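You operate a simulated robot arm through the tools that you are given. There is no shell and no other tool. Be economical: measure what you need, move in short steps, check, and stop when the job is done.

Carry out the task below with a simulated robot arm. There is one attempt and no reset: what you move stays moved.

TASK
Count the wilted plants on the dining table top, then put as many of the blocks from the dining table top on the glass tray.
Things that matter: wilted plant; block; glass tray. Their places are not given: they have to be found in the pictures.

It is judged by the outcome, as a careful person would: the job done as asked, and still so three seconds after it is handed in. It fails if anything else is knocked over, pushed out of place, dropped, spilled or broken.

THE ROBOT
A 7-joint arm with a two-finger parallel gripper, fixed in place. Base frame: the origin is at the foot of the arm, x ahead of it, y to its left, z up; the work surface is at about z = 0. Lengths are in cm, angles in degrees, forces in N, time in s.
With the tool pointing down near the work surface it reaches from about 22 to 58 cm from the base axis. Its first joint turns from -66.0 to 66.0 degrees. Payload 2.5 kg.
Tool frame: the origin (TCP) lies between the finger pads and is the grasp point; the fingertips stand 2.3 cm ahead of it; z points along the fingers, y is the line along which they close. The gripper opens to 9.4 cm. The fingers are 3.8 cm wide and 1 cm thick; the gripper's body (5.4 by 9.6 cm) begins 3.9 cm behind the TCP.
Orientation is told as [roll, pitch, yaw] about the base's x, y, z axes, in that order, counted from this pose: with the fingers straight down and closing along the base's y, the tool's x points along the base's -x, its y along +y and its z along -z.

THE INTERFACE
- The arm moves only by the tool move_arm. Its argument "deltas" is text: rows parted by semicolons, each of 7 numbers parted by spaces: the shift along the tool's x, y, z in cm, then the turn, a rotation vector about the tool's x, y, z in degrees, then the finger opening in cm, from 0 to 9.4. In form: dx dy dz wx wy wz grip; .... A call has 1 to 20 rows; each row shifts and turns the commanded pose from where the row before left it, along the tool's axes as they then stand. A row lasts 0.2 s, in which the tool goes at most 5 cm and 8.6 degrees; a call with a longer step from one row to the next is refused whole, and so is a gripper value outside its range. A pose out of reach is approached as far as the arm can. The call stops where the force on the tool passes 40 N (or 10 N more than at its start, if that is more) or the arm is blocked; 0.2 s more then pass. The fingers move at their own pace (about 10.8 cm/s each) and stop on an object; they squeeze with about 37 N. The grip force told is the motor's: it shows also when the fingers shut on nothing. Time passes only in rows, and 0.2 s behind the last, so rows that do not move let the fingers close. It gives the time, the measured TCP pose, the force on the tool (base axes), the opening and the grip force at its end, in the units of the frame above (readings bear some noise).
- Cameras (640 x 400 px; columns grow to the right, rows downward): "scene" is fixed at [11.59, -41.52, 52.58]; the picture's right is [0.82, -0.58, 0.00], its down [-0.42, -0.60, -0.68] and it looks along [0.39, 0.55, -0.73] (base axes); focal length 283 px, centre (320, 200). "wrist" rides on the gripper at [-3.9, 0, -4.4] in the tool frame; the picture's right is [0.00, -1.00, 0.00], its down [0.97, 0.00, -0.24] and it looks along [0.24, 0.00, 0.97] (tool axes); focal length 218 px, centre (320, 200).
- snapshot(camera): a new picture of that camera. No time passes.
- measure_at(camera, pixels): for up to 12 pixels [column, row] of the newest picture of that camera ("zoom" is the newest enlarged one), the place [x, y, z] in the base frame of the surface seen there, good to about 0.3 cm. No time passes.
- enlarge(camera, box): a new picture of the part [left, top, right, bottom] of that camera's present view, enlarged. No time passes.
- job_done(): hands the job in; it is judged then, once.

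Work in short steps. Measure before you move; look again where a grasp or a placing could have gone wrong, and mend it. You have 60 turns and 24 pictures in all, the two below and enlarged ones among them. Open the gripper and draw the arm clear of the work before you hand the job in, unless the task says otherwise; then end with one line.

The tools are called by a JSON object that holds its "fn" and its "kwargs". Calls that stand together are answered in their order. move_arm: Moves the arm, as the interface text tells. Its arguments: {"type":"object","properties":{"deltas":{"type":"string"}},"required":["deltas"]} The other tools are called the same way: snapshot (camera) takes a picture; measure_at (camera, pixels) gives the place of the surface under pixels of a picture; enlarge (camera, box) takes an enlarged picture of a part of a camera's view; job_done () hands the job in.

At the start:

```text
time: 0.0
tcp_pos: [37.21, -5.39, 27.2]
ee_rot: [0.0, 0.1, 0.0]
force: [0.2, 0.2, 0.9]
gripper_width: 9.4
grasp_force: 0.1
```

scene: 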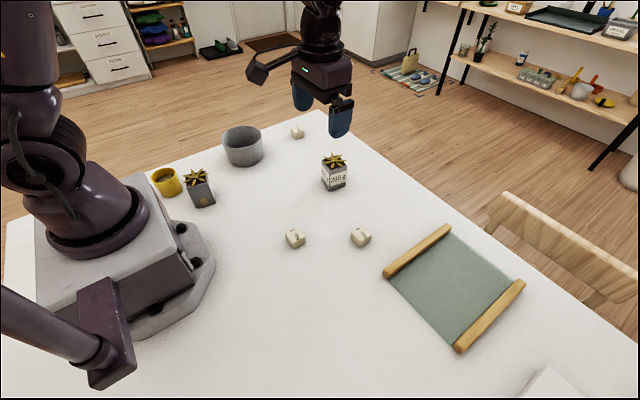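
wrist: 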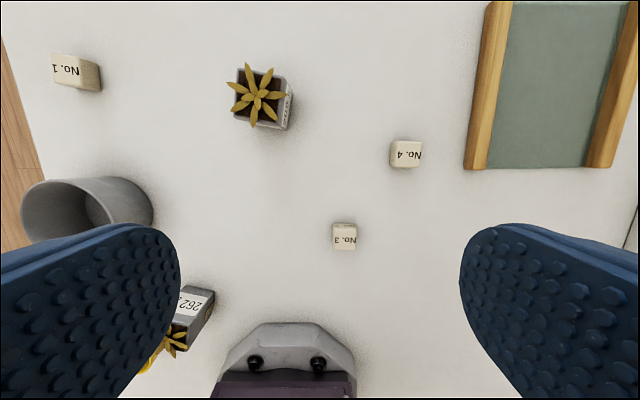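

Two plants, and blocks No. 1, 3 and 4, are visible. I'll look closer at the plants and at the table for hidden items.

{"fn": "enlarge", "kwargs": {"camera": "scene", "box": [140, 100, 380, 250]}}

{"fn": "measure_at", "kwargs": {"camera": "wrist", "pixels": [[404, 147], [344, 230], [76, 68], [257, 97], [175, 340], [550, 80], [490, 80], [616, 90], [475, 165], [600, 165]]}}

{"fn": "measure_at", "kwargs": {"camera": "scene", "pixels": [[295, 236], [361, 234], [297, 132], [450, 285], [418, 250], [490, 315], [386, 272], [447, 228], [459, 348], [521, 284], [545, 385], [335, 175]]}}

```text
2.67 times, centred on (260, 175) of scene
```

zoom: 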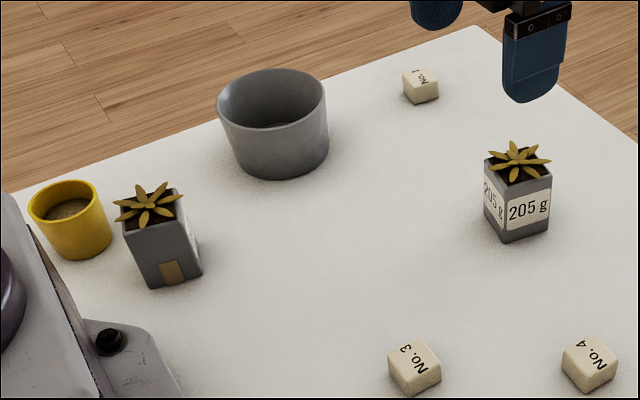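

```text
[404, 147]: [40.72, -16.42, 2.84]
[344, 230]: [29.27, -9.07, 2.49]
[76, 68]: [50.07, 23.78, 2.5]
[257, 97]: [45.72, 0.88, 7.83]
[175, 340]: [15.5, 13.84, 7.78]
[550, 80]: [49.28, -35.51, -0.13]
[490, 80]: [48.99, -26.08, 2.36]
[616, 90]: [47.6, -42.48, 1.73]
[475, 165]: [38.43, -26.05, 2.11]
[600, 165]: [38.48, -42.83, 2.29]
```

```text
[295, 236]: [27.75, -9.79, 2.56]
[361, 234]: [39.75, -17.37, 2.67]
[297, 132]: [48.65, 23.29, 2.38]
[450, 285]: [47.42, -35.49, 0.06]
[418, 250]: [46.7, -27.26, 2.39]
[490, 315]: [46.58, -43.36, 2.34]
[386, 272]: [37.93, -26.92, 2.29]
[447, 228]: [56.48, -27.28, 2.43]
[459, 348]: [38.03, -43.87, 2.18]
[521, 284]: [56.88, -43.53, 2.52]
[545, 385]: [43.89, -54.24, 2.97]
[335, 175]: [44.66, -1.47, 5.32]
```

Both plants on view are wilted. I'll shift the wrist camera to the right side to check the unseen part of the table.

{"fn": "move_arm", "kwargs": {"deltas": "2 -4 -2 0 0 0 9.4; 2 -4 -2 0 0 0 9.4; 2 -4 -2 0 0 0 9.4; 2 -4 0 0 0 0 9.4; 1 -4 0 0 0 0 9.4; 0 -4 0 0 0 0 9.4; 0 0 0 0 0 0 9.4"}}

{"fn": "snapshot", "kwargs": {"camera": "wrist"}}

{"fn": "snapshot", "kwargs": {"camera": "scene"}}

```text
time: 1.6
tcp_pos: [27.84, -29.58, 33.16]
ee_rot: [-0.1, 0.1, 0.0]
force: [0.8, -0.9, 0.1]
gripper_width: 9.41
grasp_force: 0.0
```

```text
20 pictures are left
```

wrist: 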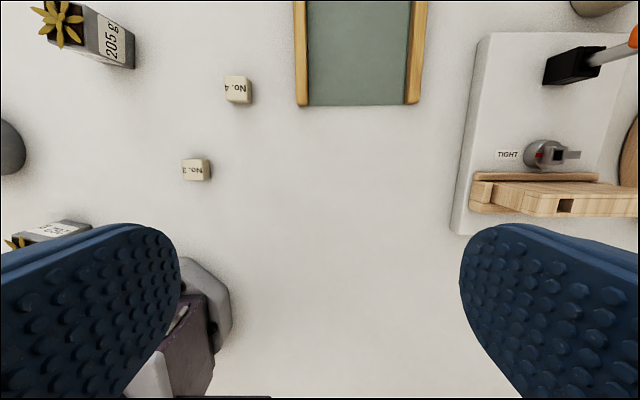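

```text
19 pictures are left
```

scene: 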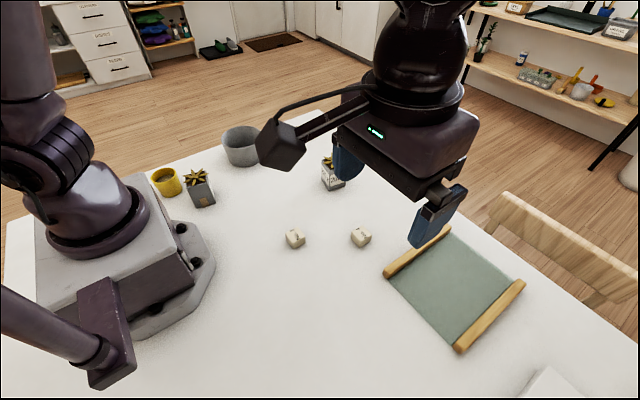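

There's another board with tools at the far right, plus a pot at (600,5). I'll look further that way.

{"fn": "move_arm", "kwargs": {"deltas": "-2 -4 0 0 0 0 9.4; -2 -4 0 0 0 0 9.4; 0 -3 0 0 0 0 9.4; 0 0 0 8 0 0 9.4; 0 0 0 8 0 0 9.4; 0 0 0 8 0 0 9.4; 0 0 0 0 0 0 9.4"}}

{"fn": "snapshot", "kwargs": {"camera": "wrist"}}

```text
time: 3.2
tcp_pos: [32.11, -40.42, 33.32]
ee_rot: [-24.1, 0.0, 0.0]
force: [0.0, 1.1, 0.1]
gripper_width: 9.39
grasp_force: 0.1
```

```text
18 pictures are left
```

wrist: 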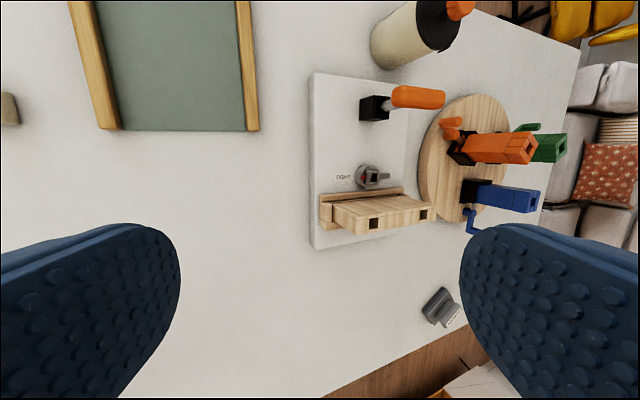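

Toys and a bottle are there, no plant yet. I'll enlarge the grey item and the region up top.

{"fn": "enlarge", "kwargs": {"camera": "wrist", "box": [340, 0, 640, 340]}}

{"fn": "measure_at", "kwargs": {"camera": "wrist", "pixels": [[440, 305], [400, 30], [480, 200], [500, 130], [340, 180]]}}

```text
1.18 times, centred on (490, 170) of wrist
```

zoom: 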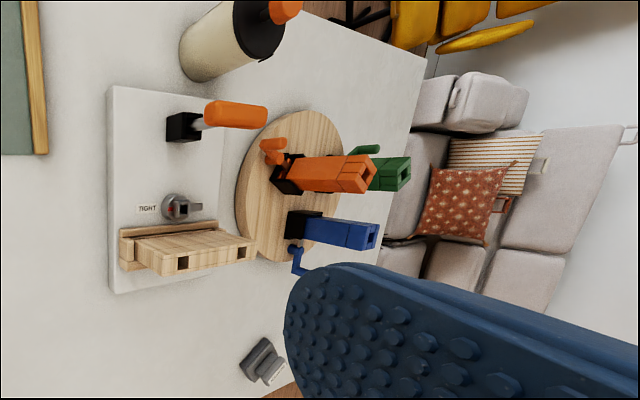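

```text
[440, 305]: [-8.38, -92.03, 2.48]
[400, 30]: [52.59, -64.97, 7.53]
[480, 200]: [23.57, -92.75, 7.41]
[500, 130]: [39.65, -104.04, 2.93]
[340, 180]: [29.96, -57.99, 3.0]
```

The finger hides a corner of the table. I'll close the gripper and tilt toward the base to check there.

{"fn": "move_arm", "kwargs": {"deltas": "0 0 0 0 -8 0 4; 0 0 0 0 -8 0 2; 0 0 0 0 -8 0 0; 0 0 0 0 0 0 0;0 0 0 0 0 0 0"}}

{"fn": "snapshot", "kwargs": {"camera": "wrist"}}

```text
time: 4.4
tcp_pos: [32.18, -40.2, 33.24]
ee_rot: [-26.0, -21.9, 10.2]
force: [0.6, 0.1, -0.6]
gripper_width: 0.01
grasp_force: 36.9
```

```text
16 pictures are left
```

wrist: 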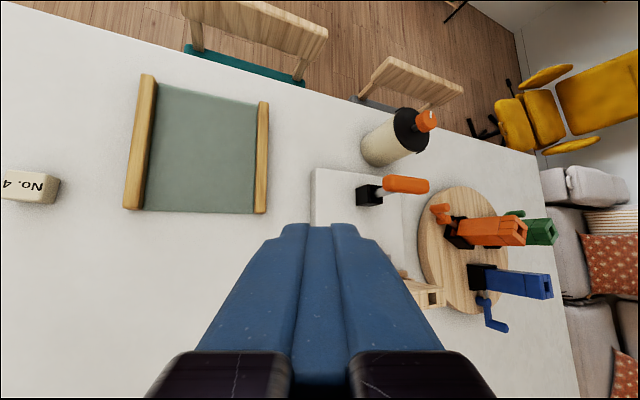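

The far right has no plants. Next I'll undo the tilt and check the left and rear of the table, including inside the grey pot.

{"fn": "move_arm", "kwargs": {"deltas": "0 0 0 0 8 0 9.4; 0 0 0 0 8 0 9.4; 0 0 0 0 8 0 9.4; 0 0 0 -8 0 0 9.4; 0 0 0 -8 0 0 9.4; 0 0 0 -8 0 0 9.4; 0 4.7 0 0 0 0 9.4; 0 4.7 0 0 0 0 9.4; 0 4.7 0 0 0 0 9.4; 0 4.7 0 0 0 0 9.4; 0 4.7 0 0 0 0 9.4; 0 4.7 0 0 0 0 9.4; 0 4.7 0 0 0 0 9.4; 0 4.7 0 0 0 0 9.4; 0 4.7 0 0 0 0 9.4; 0 4.7 0 0 0 0 9.4; 0 4.7 0 0 0 0 9.4; 0 4.7 0 0 8 0 9.4; 0 0 0 0 8 0 9.4; 0 0 0 0 8 0 9.4"}}

{"fn": "snapshot", "kwargs": {"camera": "wrist"}}

```text
time: 8.6
tcp_pos: [32.22, 15.91, 33.31]
ee_rot: [0.0, 24.1, -0.1]
force: [-0.1, 0.6, -0.4]
gripper_width: 9.39
grasp_force: 0.0
```

```text
15 pictures are left
```

wrist: 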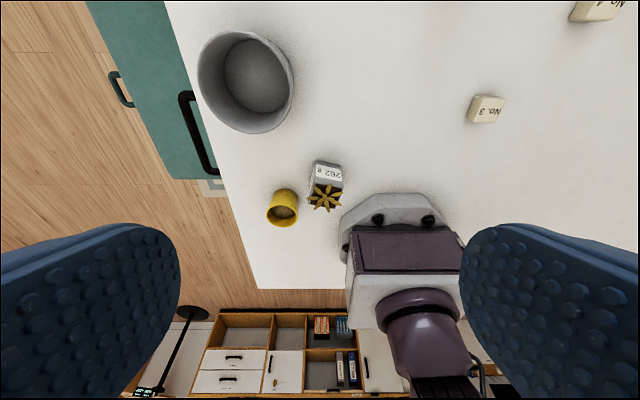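

Only two plants on the table, both wilted, so exactly two blocks go on the tray. I'll head above No. 4 (about [40.3,-17]).

{"fn": "move_arm", "kwargs": {"deltas": "0 0 0 0 -8 0 9.4; 0 0 0 0 -8 0 9.4; 0 0 0 0 -8 0 9.4; -1 -4.5 0 0 0 0 9.4; -1 -4.5 0 0 0 0 9.4; -1 -4.5 0 0 0 0 9.4; -1 -4.5 0 0 0 0 9.4; -1 -4.5 1 0 0 0 9.4; -1 -4.5 2 0 0 0 9.4; -1 -4.5 3 0 0 0 9.4; -1 -1.2 4 0 0 0 9.4; 0 0 4 0 0 0 9.4; 0 0 4 0 0 0 9.4;0 0 0 0 0 0 9.4"}}

{"fn": "snapshot", "kwargs": {"camera": "wrist"}}

```text
refused: row 9 steps farther than a row can; nothing moved
```

```text
14 pictures are left
```

wrist: 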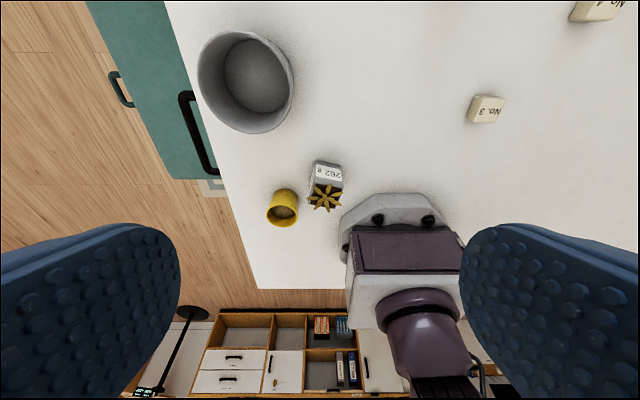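

One row was too long, so I'll resend it with shorter steps.

{"fn": "move_arm", "kwargs": {"deltas": "0 0 0 0 -8 0 9.4; 0 0 0 0 -8 0 9.4; 0 0 0 0 -8 0 9.4; -1 -4.5 0 0 0 0 9.4; -1 -4.5 0 0 0 0 9.4; -1 -4.5 0 0 0 0 9.4; -1 -4.5 0 0 0 0 9.4; -1 -4.5 1 0 0 0 9.4; -1 -4.5 1 0 0 0 9.4; -1 -4.5 1 0 0 0 9.4; -1 -1.2 4 0 0 0 9.4; 0 0 4 0 0 0 9.4; 0 0 4 0 0 0 9.4;0 0 3 0 0 0 9.4;0 0 0 0 0 0 9.4"}}

{"fn": "snapshot", "kwargs": {"camera": "wrist"}}

```text
time: 11.8
tcp_pos: [40.3, -16.96, 15.21]
ee_rot: [0.0, -0.1, 0.0]
force: [-0.7, 0.1, 0.6]
gripper_width: 9.38
grasp_force: 0.0
```

```text
13 pictures are left
```

wrist: 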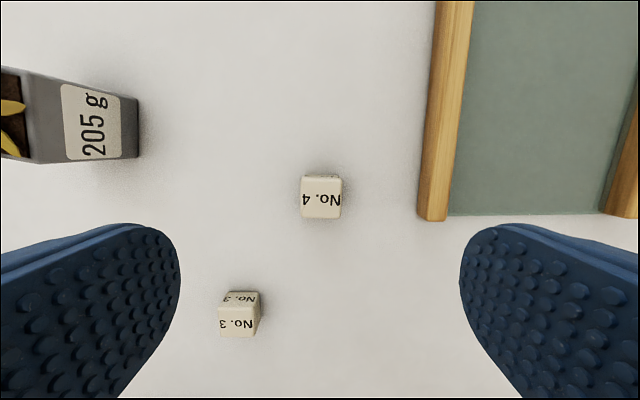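

Both blocks lie nearly axis-aligned. I'll measure their top faces.

{"fn": "measure_at", "kwargs": {"camera": "wrist", "pixels": [[321, 196], [303, 180], [340, 180], [303, 214], [340, 214], [237, 321], [220, 308], [252, 308], [222, 334], [250, 335], [530, 150], [450, 150]]}}

```text
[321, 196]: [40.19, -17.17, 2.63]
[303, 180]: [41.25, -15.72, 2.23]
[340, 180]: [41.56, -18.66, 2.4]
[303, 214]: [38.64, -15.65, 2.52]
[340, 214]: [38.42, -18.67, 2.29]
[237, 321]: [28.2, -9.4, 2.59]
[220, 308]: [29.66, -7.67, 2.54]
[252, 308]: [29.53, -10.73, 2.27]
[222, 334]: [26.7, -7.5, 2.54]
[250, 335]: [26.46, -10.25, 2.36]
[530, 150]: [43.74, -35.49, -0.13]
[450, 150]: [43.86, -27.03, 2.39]
```

No. 4 is centred at about [40.0,-17.2]. I'll descend and grip it.

{"fn": "move_arm", "kwargs": {"deltas": "0.3 -0.2 4 0 0 0 7; 0 0 4 0 0 0 7; 0 0 3 0 0 0 7; 0 0 1.3 0 0 0 7; 0 0 0 0 0 0 7; 0 0 0 0 0 0 0; 0 0 0 0 0 0 0; 0 0 0 0 0 0 0; 0 0 -2 0 0 0 0; 0 0 -4 0 0 0 0; 0 0 -4 0 0 0 0; 0 0 0 0 0 0 0"}}

```text
time: 14.4
tcp_pos: [39.84, -16.89, 13.19]
ee_rot: [0.1, 0.0, 0.0]
force: [0.1, 0.6, -0.3]
gripper_width: 3.3
grasp_force: 37.2
```

No. 4 is held (3.3 cm). I'll carry it over the tray to about [46.5,-33] and lower most of the way.

{"fn": "move_arm", "kwargs": {"deltas": "-1.7 -4 0 0 0 0 0; -1.7 -4 0 0 0 0 0; -1.7 -4 0 0 0 0 0; -1.6 -4 0 0 0 0 0; 0 0 0 0 0 0 0; 0 0 4 0 0 0 0; 0 0 4 0 0 0 0; 0 0 0 0 0 0 0"}}

{"fn": "snapshot", "kwargs": {"camera": "wrist"}}

```text
time: 16.2
tcp_pos: [46.38, -33.03, 4.66]
ee_rot: [0.0, 0.0, 0.0]
force: [0.6, 0.2, 0.1]
gripper_width: 3.3
grasp_force: 36.7
```

```text
12 pictures are left
```

wrist: 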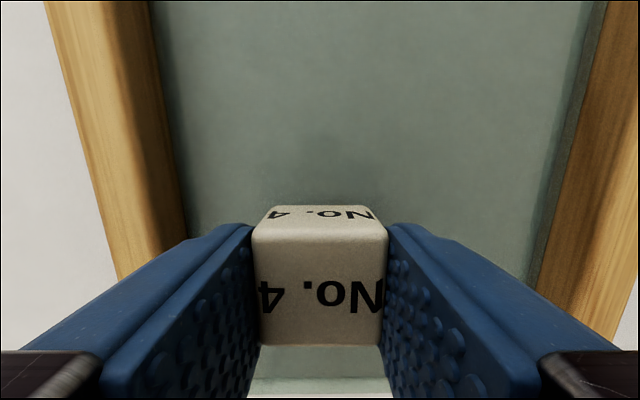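

The block hangs upright over the glass, clear of the rails. I'll lower it gently.

{"fn": "move_arm", "kwargs": {"deltas": "0 0 0.5 0 0 0 0; 0 0 0.4 0 0 0 0; 0 0 0.3 0 0 0 0; 0 0 0.2 0 0 0 0; 0 0 0 0 0 0 0"}}

```text
time: 17.4
tcp_pos: [46.54, -33.03, 3.69]
ee_rot: [-0.1, -0.2, 0.0]
force: [-6.8, 3.4, 21.3]
gripper_width: 3.3
grasp_force: 37.4
```

It touched the glass (21 N up). I'll ease off slightly, release and rise.

{"fn": "move_arm", "kwargs": {"deltas": "0 0 -0.2 0 0 0 0; 0 0 0 0 0 0 3.3; 0 0 0 0 0 0 4; 0 0 0 0 0 0 5.5; 0 0 0 0 0 0 5.5; 0 0 -3 0 0 0 5.5; 0 0 -4 0 0 0 5.5; 0 0 -4 0 0 0 5.5; 0 0 0 0 0 0 5.5"}}

{"fn": "snapshot", "kwargs": {"camera": "wrist"}}

```text
time: 19.4
tcp_pos: [46.44, -32.83, 14.81]
ee_rot: [0.0, 0.0, 0.0]
force: [-0.1, -0.1, -0.1]
gripper_width: 5.52
grasp_force: 0.0
```

```text
11 pictures are left
```

wrist: 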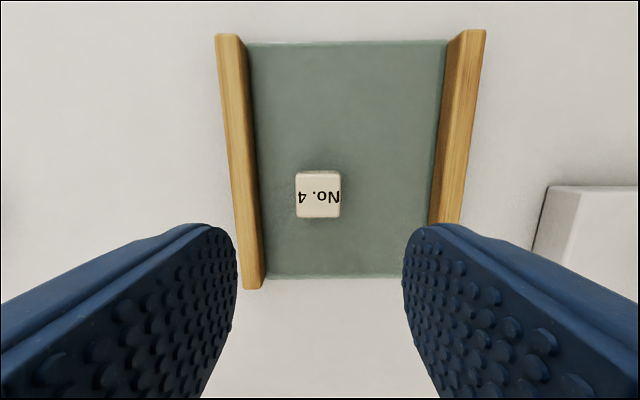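

No. 4 sits well on the glass. Next I'll move above No. 3 (about [28.0,-9.1]).

{"fn": "move_arm", "kwargs": {"deltas": "3.1 3.9 0 0 0 0 7; 3.1 3.9 0 0 0 0 7; 3.1 3.9 0 0 0 0 7; 3.1 3.9 0 0 0 0 7; 3 3.9 0 0 0 0 7; 3 4.1 0 0 0 0 7; 0 0 0 0 0 0 7; 0 0 3 0 0 0 7; 0 0 0 0 0 0 7"}}

{"fn": "snapshot", "kwargs": {"camera": "wrist"}}

```text
refused: row 6 steps farther than a row can; nothing moved
```

```text
10 pictures are left
```

wrist: 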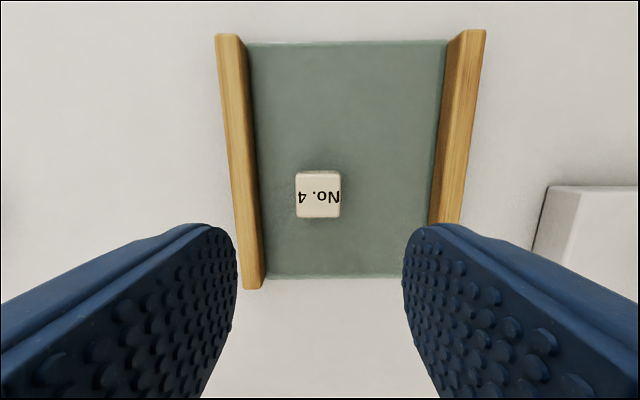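

The last step was slightly too long, so I'll resend it with smaller rows.

{"fn": "move_arm", "kwargs": {"deltas": "3 3.9 0 0 0 0 7; 3 3.9 0 0 0 0 7; 3 3.9 0 0 0 0 7; 3 3.9 0 0 0 0 7; 3 3.9 0 0 0 0 7; 3 3.9 0 0 0 0 7; 0.4 0.3 0 0 0 0 7; 0 0 3 0 0 0 7; 0 0 0 0 0 0 7"}}

{"fn": "snapshot", "kwargs": {"camera": "wrist"}}

```text
time: 21.4
tcp_pos: [28.3, -9.29, 11.83]
ee_rot: [0.0, 0.0, -0.1]
force: [0.5, -0.1, 0.7]
gripper_width: 6.99
grasp_force: 0.1
```

```text
9 pictures are left
```

wrist: 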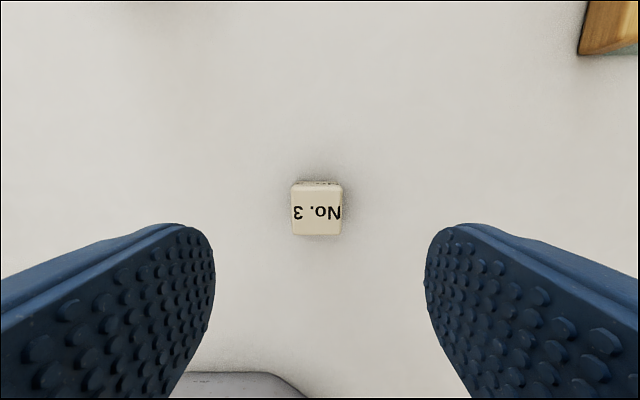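

No. 3 is centred between the fingers (column 317). I'll descend, grip and lift.

{"fn": "move_arm", "kwargs": {"deltas": "0.2 0.1 4 0 0 0 7; 0 0 3.5 0 0 0 7; 0 0 1.4 0 0 0 7; 0 0 0 0 0 0 7; 0 0 0 0 0 0 0; 0 0 0 0 0 0 0; 0 0 0 0 0 0 0; 0 0 -2 0 0 0 0; 0 0 -4 0 0 0 0; 0 0 -4 0 0 0 0; 0 0 0 0 0 0 0"}}

```text
time: 23.8
tcp_pos: [28.12, -9.06, 12.72]
ee_rot: [0.1, 0.0, 0.0]
force: [-0.2, -0.3, -0.5]
gripper_width: 3.31
grasp_force: 36.9
```

No. 3 is held. I'll carry it to about [41.5,-35.5] over the tray and lower it partway.

{"fn": "move_arm", "kwargs": {"deltas": "-2.2 -4.4 0 0 0 0 0; -2.2 -4.4 0 0 0 0 0; -2.2 -4.4 0 0 0 0 0; -2.2 -4.4 0 0 0 0 0; -2.2 -4.4 0 0 0 0 0; -2.4 -4.3 0 0 0 0 0; 0 0 0 0 0 0 0; 0 0 4 0 0 0 0; 0 0 3.5 0 0 0 0; 0 0 0 0 0 0 0"}}

{"fn": "snapshot", "kwargs": {"camera": "wrist"}}

```text
time: 26.0
tcp_pos: [41.19, -35.58, 5.21]
ee_rot: [0.0, 0.0, 0.0]
force: [-0.5, 0.3, -0.1]
gripper_width: 3.31
grasp_force: 37.3
```

```text
8 pictures are left
```

wrist: 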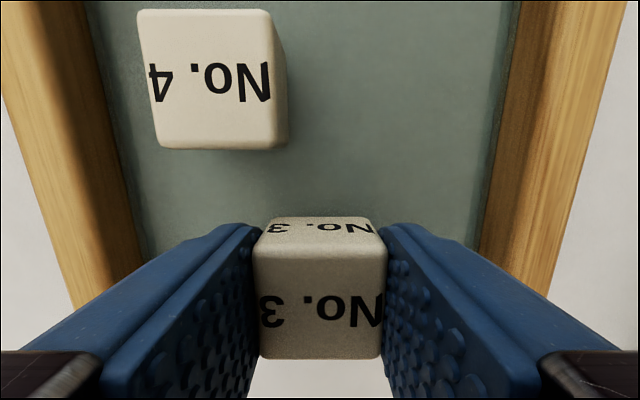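

I'll check the near edge of the glass before placing.

{"fn": "enlarge", "kwargs": {"camera": "scene", "box": [370, 210, 530, 360]}}

```text
2.67 times, centred on (450, 285) of scene
```

zoom: 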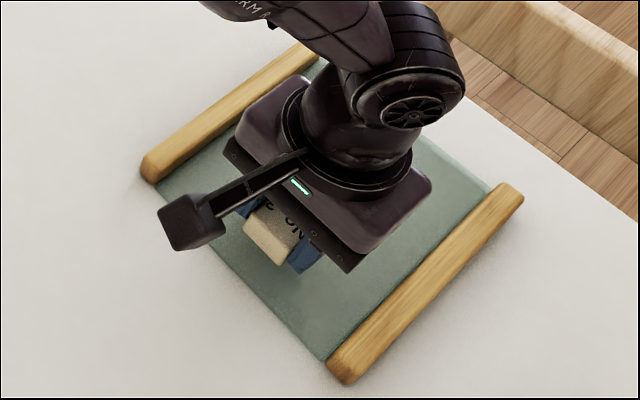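

{"fn": "measure_at", "kwargs": {"camera": "zoom", "pixels": [[290, 325], [280, 325], [310, 350], [240, 280], [300, 320]]}}

```text
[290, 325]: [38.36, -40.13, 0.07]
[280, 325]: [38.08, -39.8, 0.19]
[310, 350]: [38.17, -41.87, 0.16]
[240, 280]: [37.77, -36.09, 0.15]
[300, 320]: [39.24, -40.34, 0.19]
```

The glass edge is at about x=38.2, so the block is inside it. I'll nudge 0.5 cm inward and lower to contact.

{"fn": "move_arm", "kwargs": {"deltas": "-0.5 0 0 0 0 0 0; 0 0 0.6 0 0 0 0; 0 0 0.5 0 0 0 0; 0 0 0.3 0 0 0 0; 0 0 0 0 0 0 0"}}

```text
time: 27.2
tcp_pos: [41.83, -35.3, 3.83]
ee_rot: [0.1, 0.0, 0.1]
force: [0.1, 0.0, 0.3]
gripper_width: 3.28
grasp_force: 37.2
```

{"fn": "move_arm", "kwargs": {"deltas": "0 0 0.2 0 0 0 0; 0 0 0.15 0 0 0 0; 0 0 0 0 0 0 0"}}

```text
time: 28.0
tcp_pos: [41.94, -35.48, 3.6]
ee_rot: [0.0, -0.1, 0.0]
force: [-2.2, 2.2, 9.5]
gripper_width: 3.3
grasp_force: 36.8
```

It's touching the glass (9.5 N). I'll release, rise and draw clear.

{"fn": "move_arm", "kwargs": {"deltas": "0 0 0 0 0 0 3.3; 0 0 0 0 0 0 4; 0 0 0 0 0 0 5; 0 0 0 0 0 0 5; 0 0 -3 0 0 0 5; 0 0 -4 0 0 0 5; 0 0 -4 0 0 0 5; 0 0 -4 0 0 0 5; 3 3.5 -1 0 0 0 9.4; 3 3.5 -1 0 0 0 9.4; 3 3.5 -1 0 0 0 9.4; 0 4.5 -1 0 0 0 9.4; 0 4.5 0 0 0 0 9.4; 0 0 0 0 0 0 9.4"}}

{"fn": "snapshot", "kwargs": {"camera": "scene"}}

```text
time: 31.0
tcp_pos: [32.69, -16.08, 22.71]
ee_rot: [-0.1, 0.0, 0.0]
force: [-0.6, 0.6, 0.1]
gripper_width: 9.38
grasp_force: 0.0
```

```text
6 pictures are left
```

scene: 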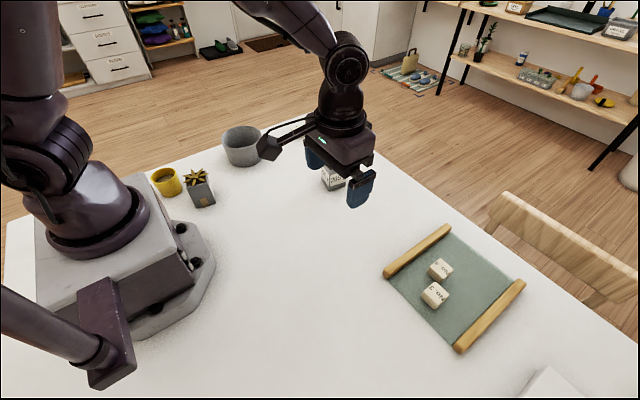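

Both blocks rest on the glass, nothing else has moved, and the arm is clear with the gripper open. Handing in.

{"fn": "job_done", "kwargs": {}}

```text
The job is handed in.
```

I counted two wilted plants on the dining table and put two blocks, No. 3 and No. 4, on the glass tray.
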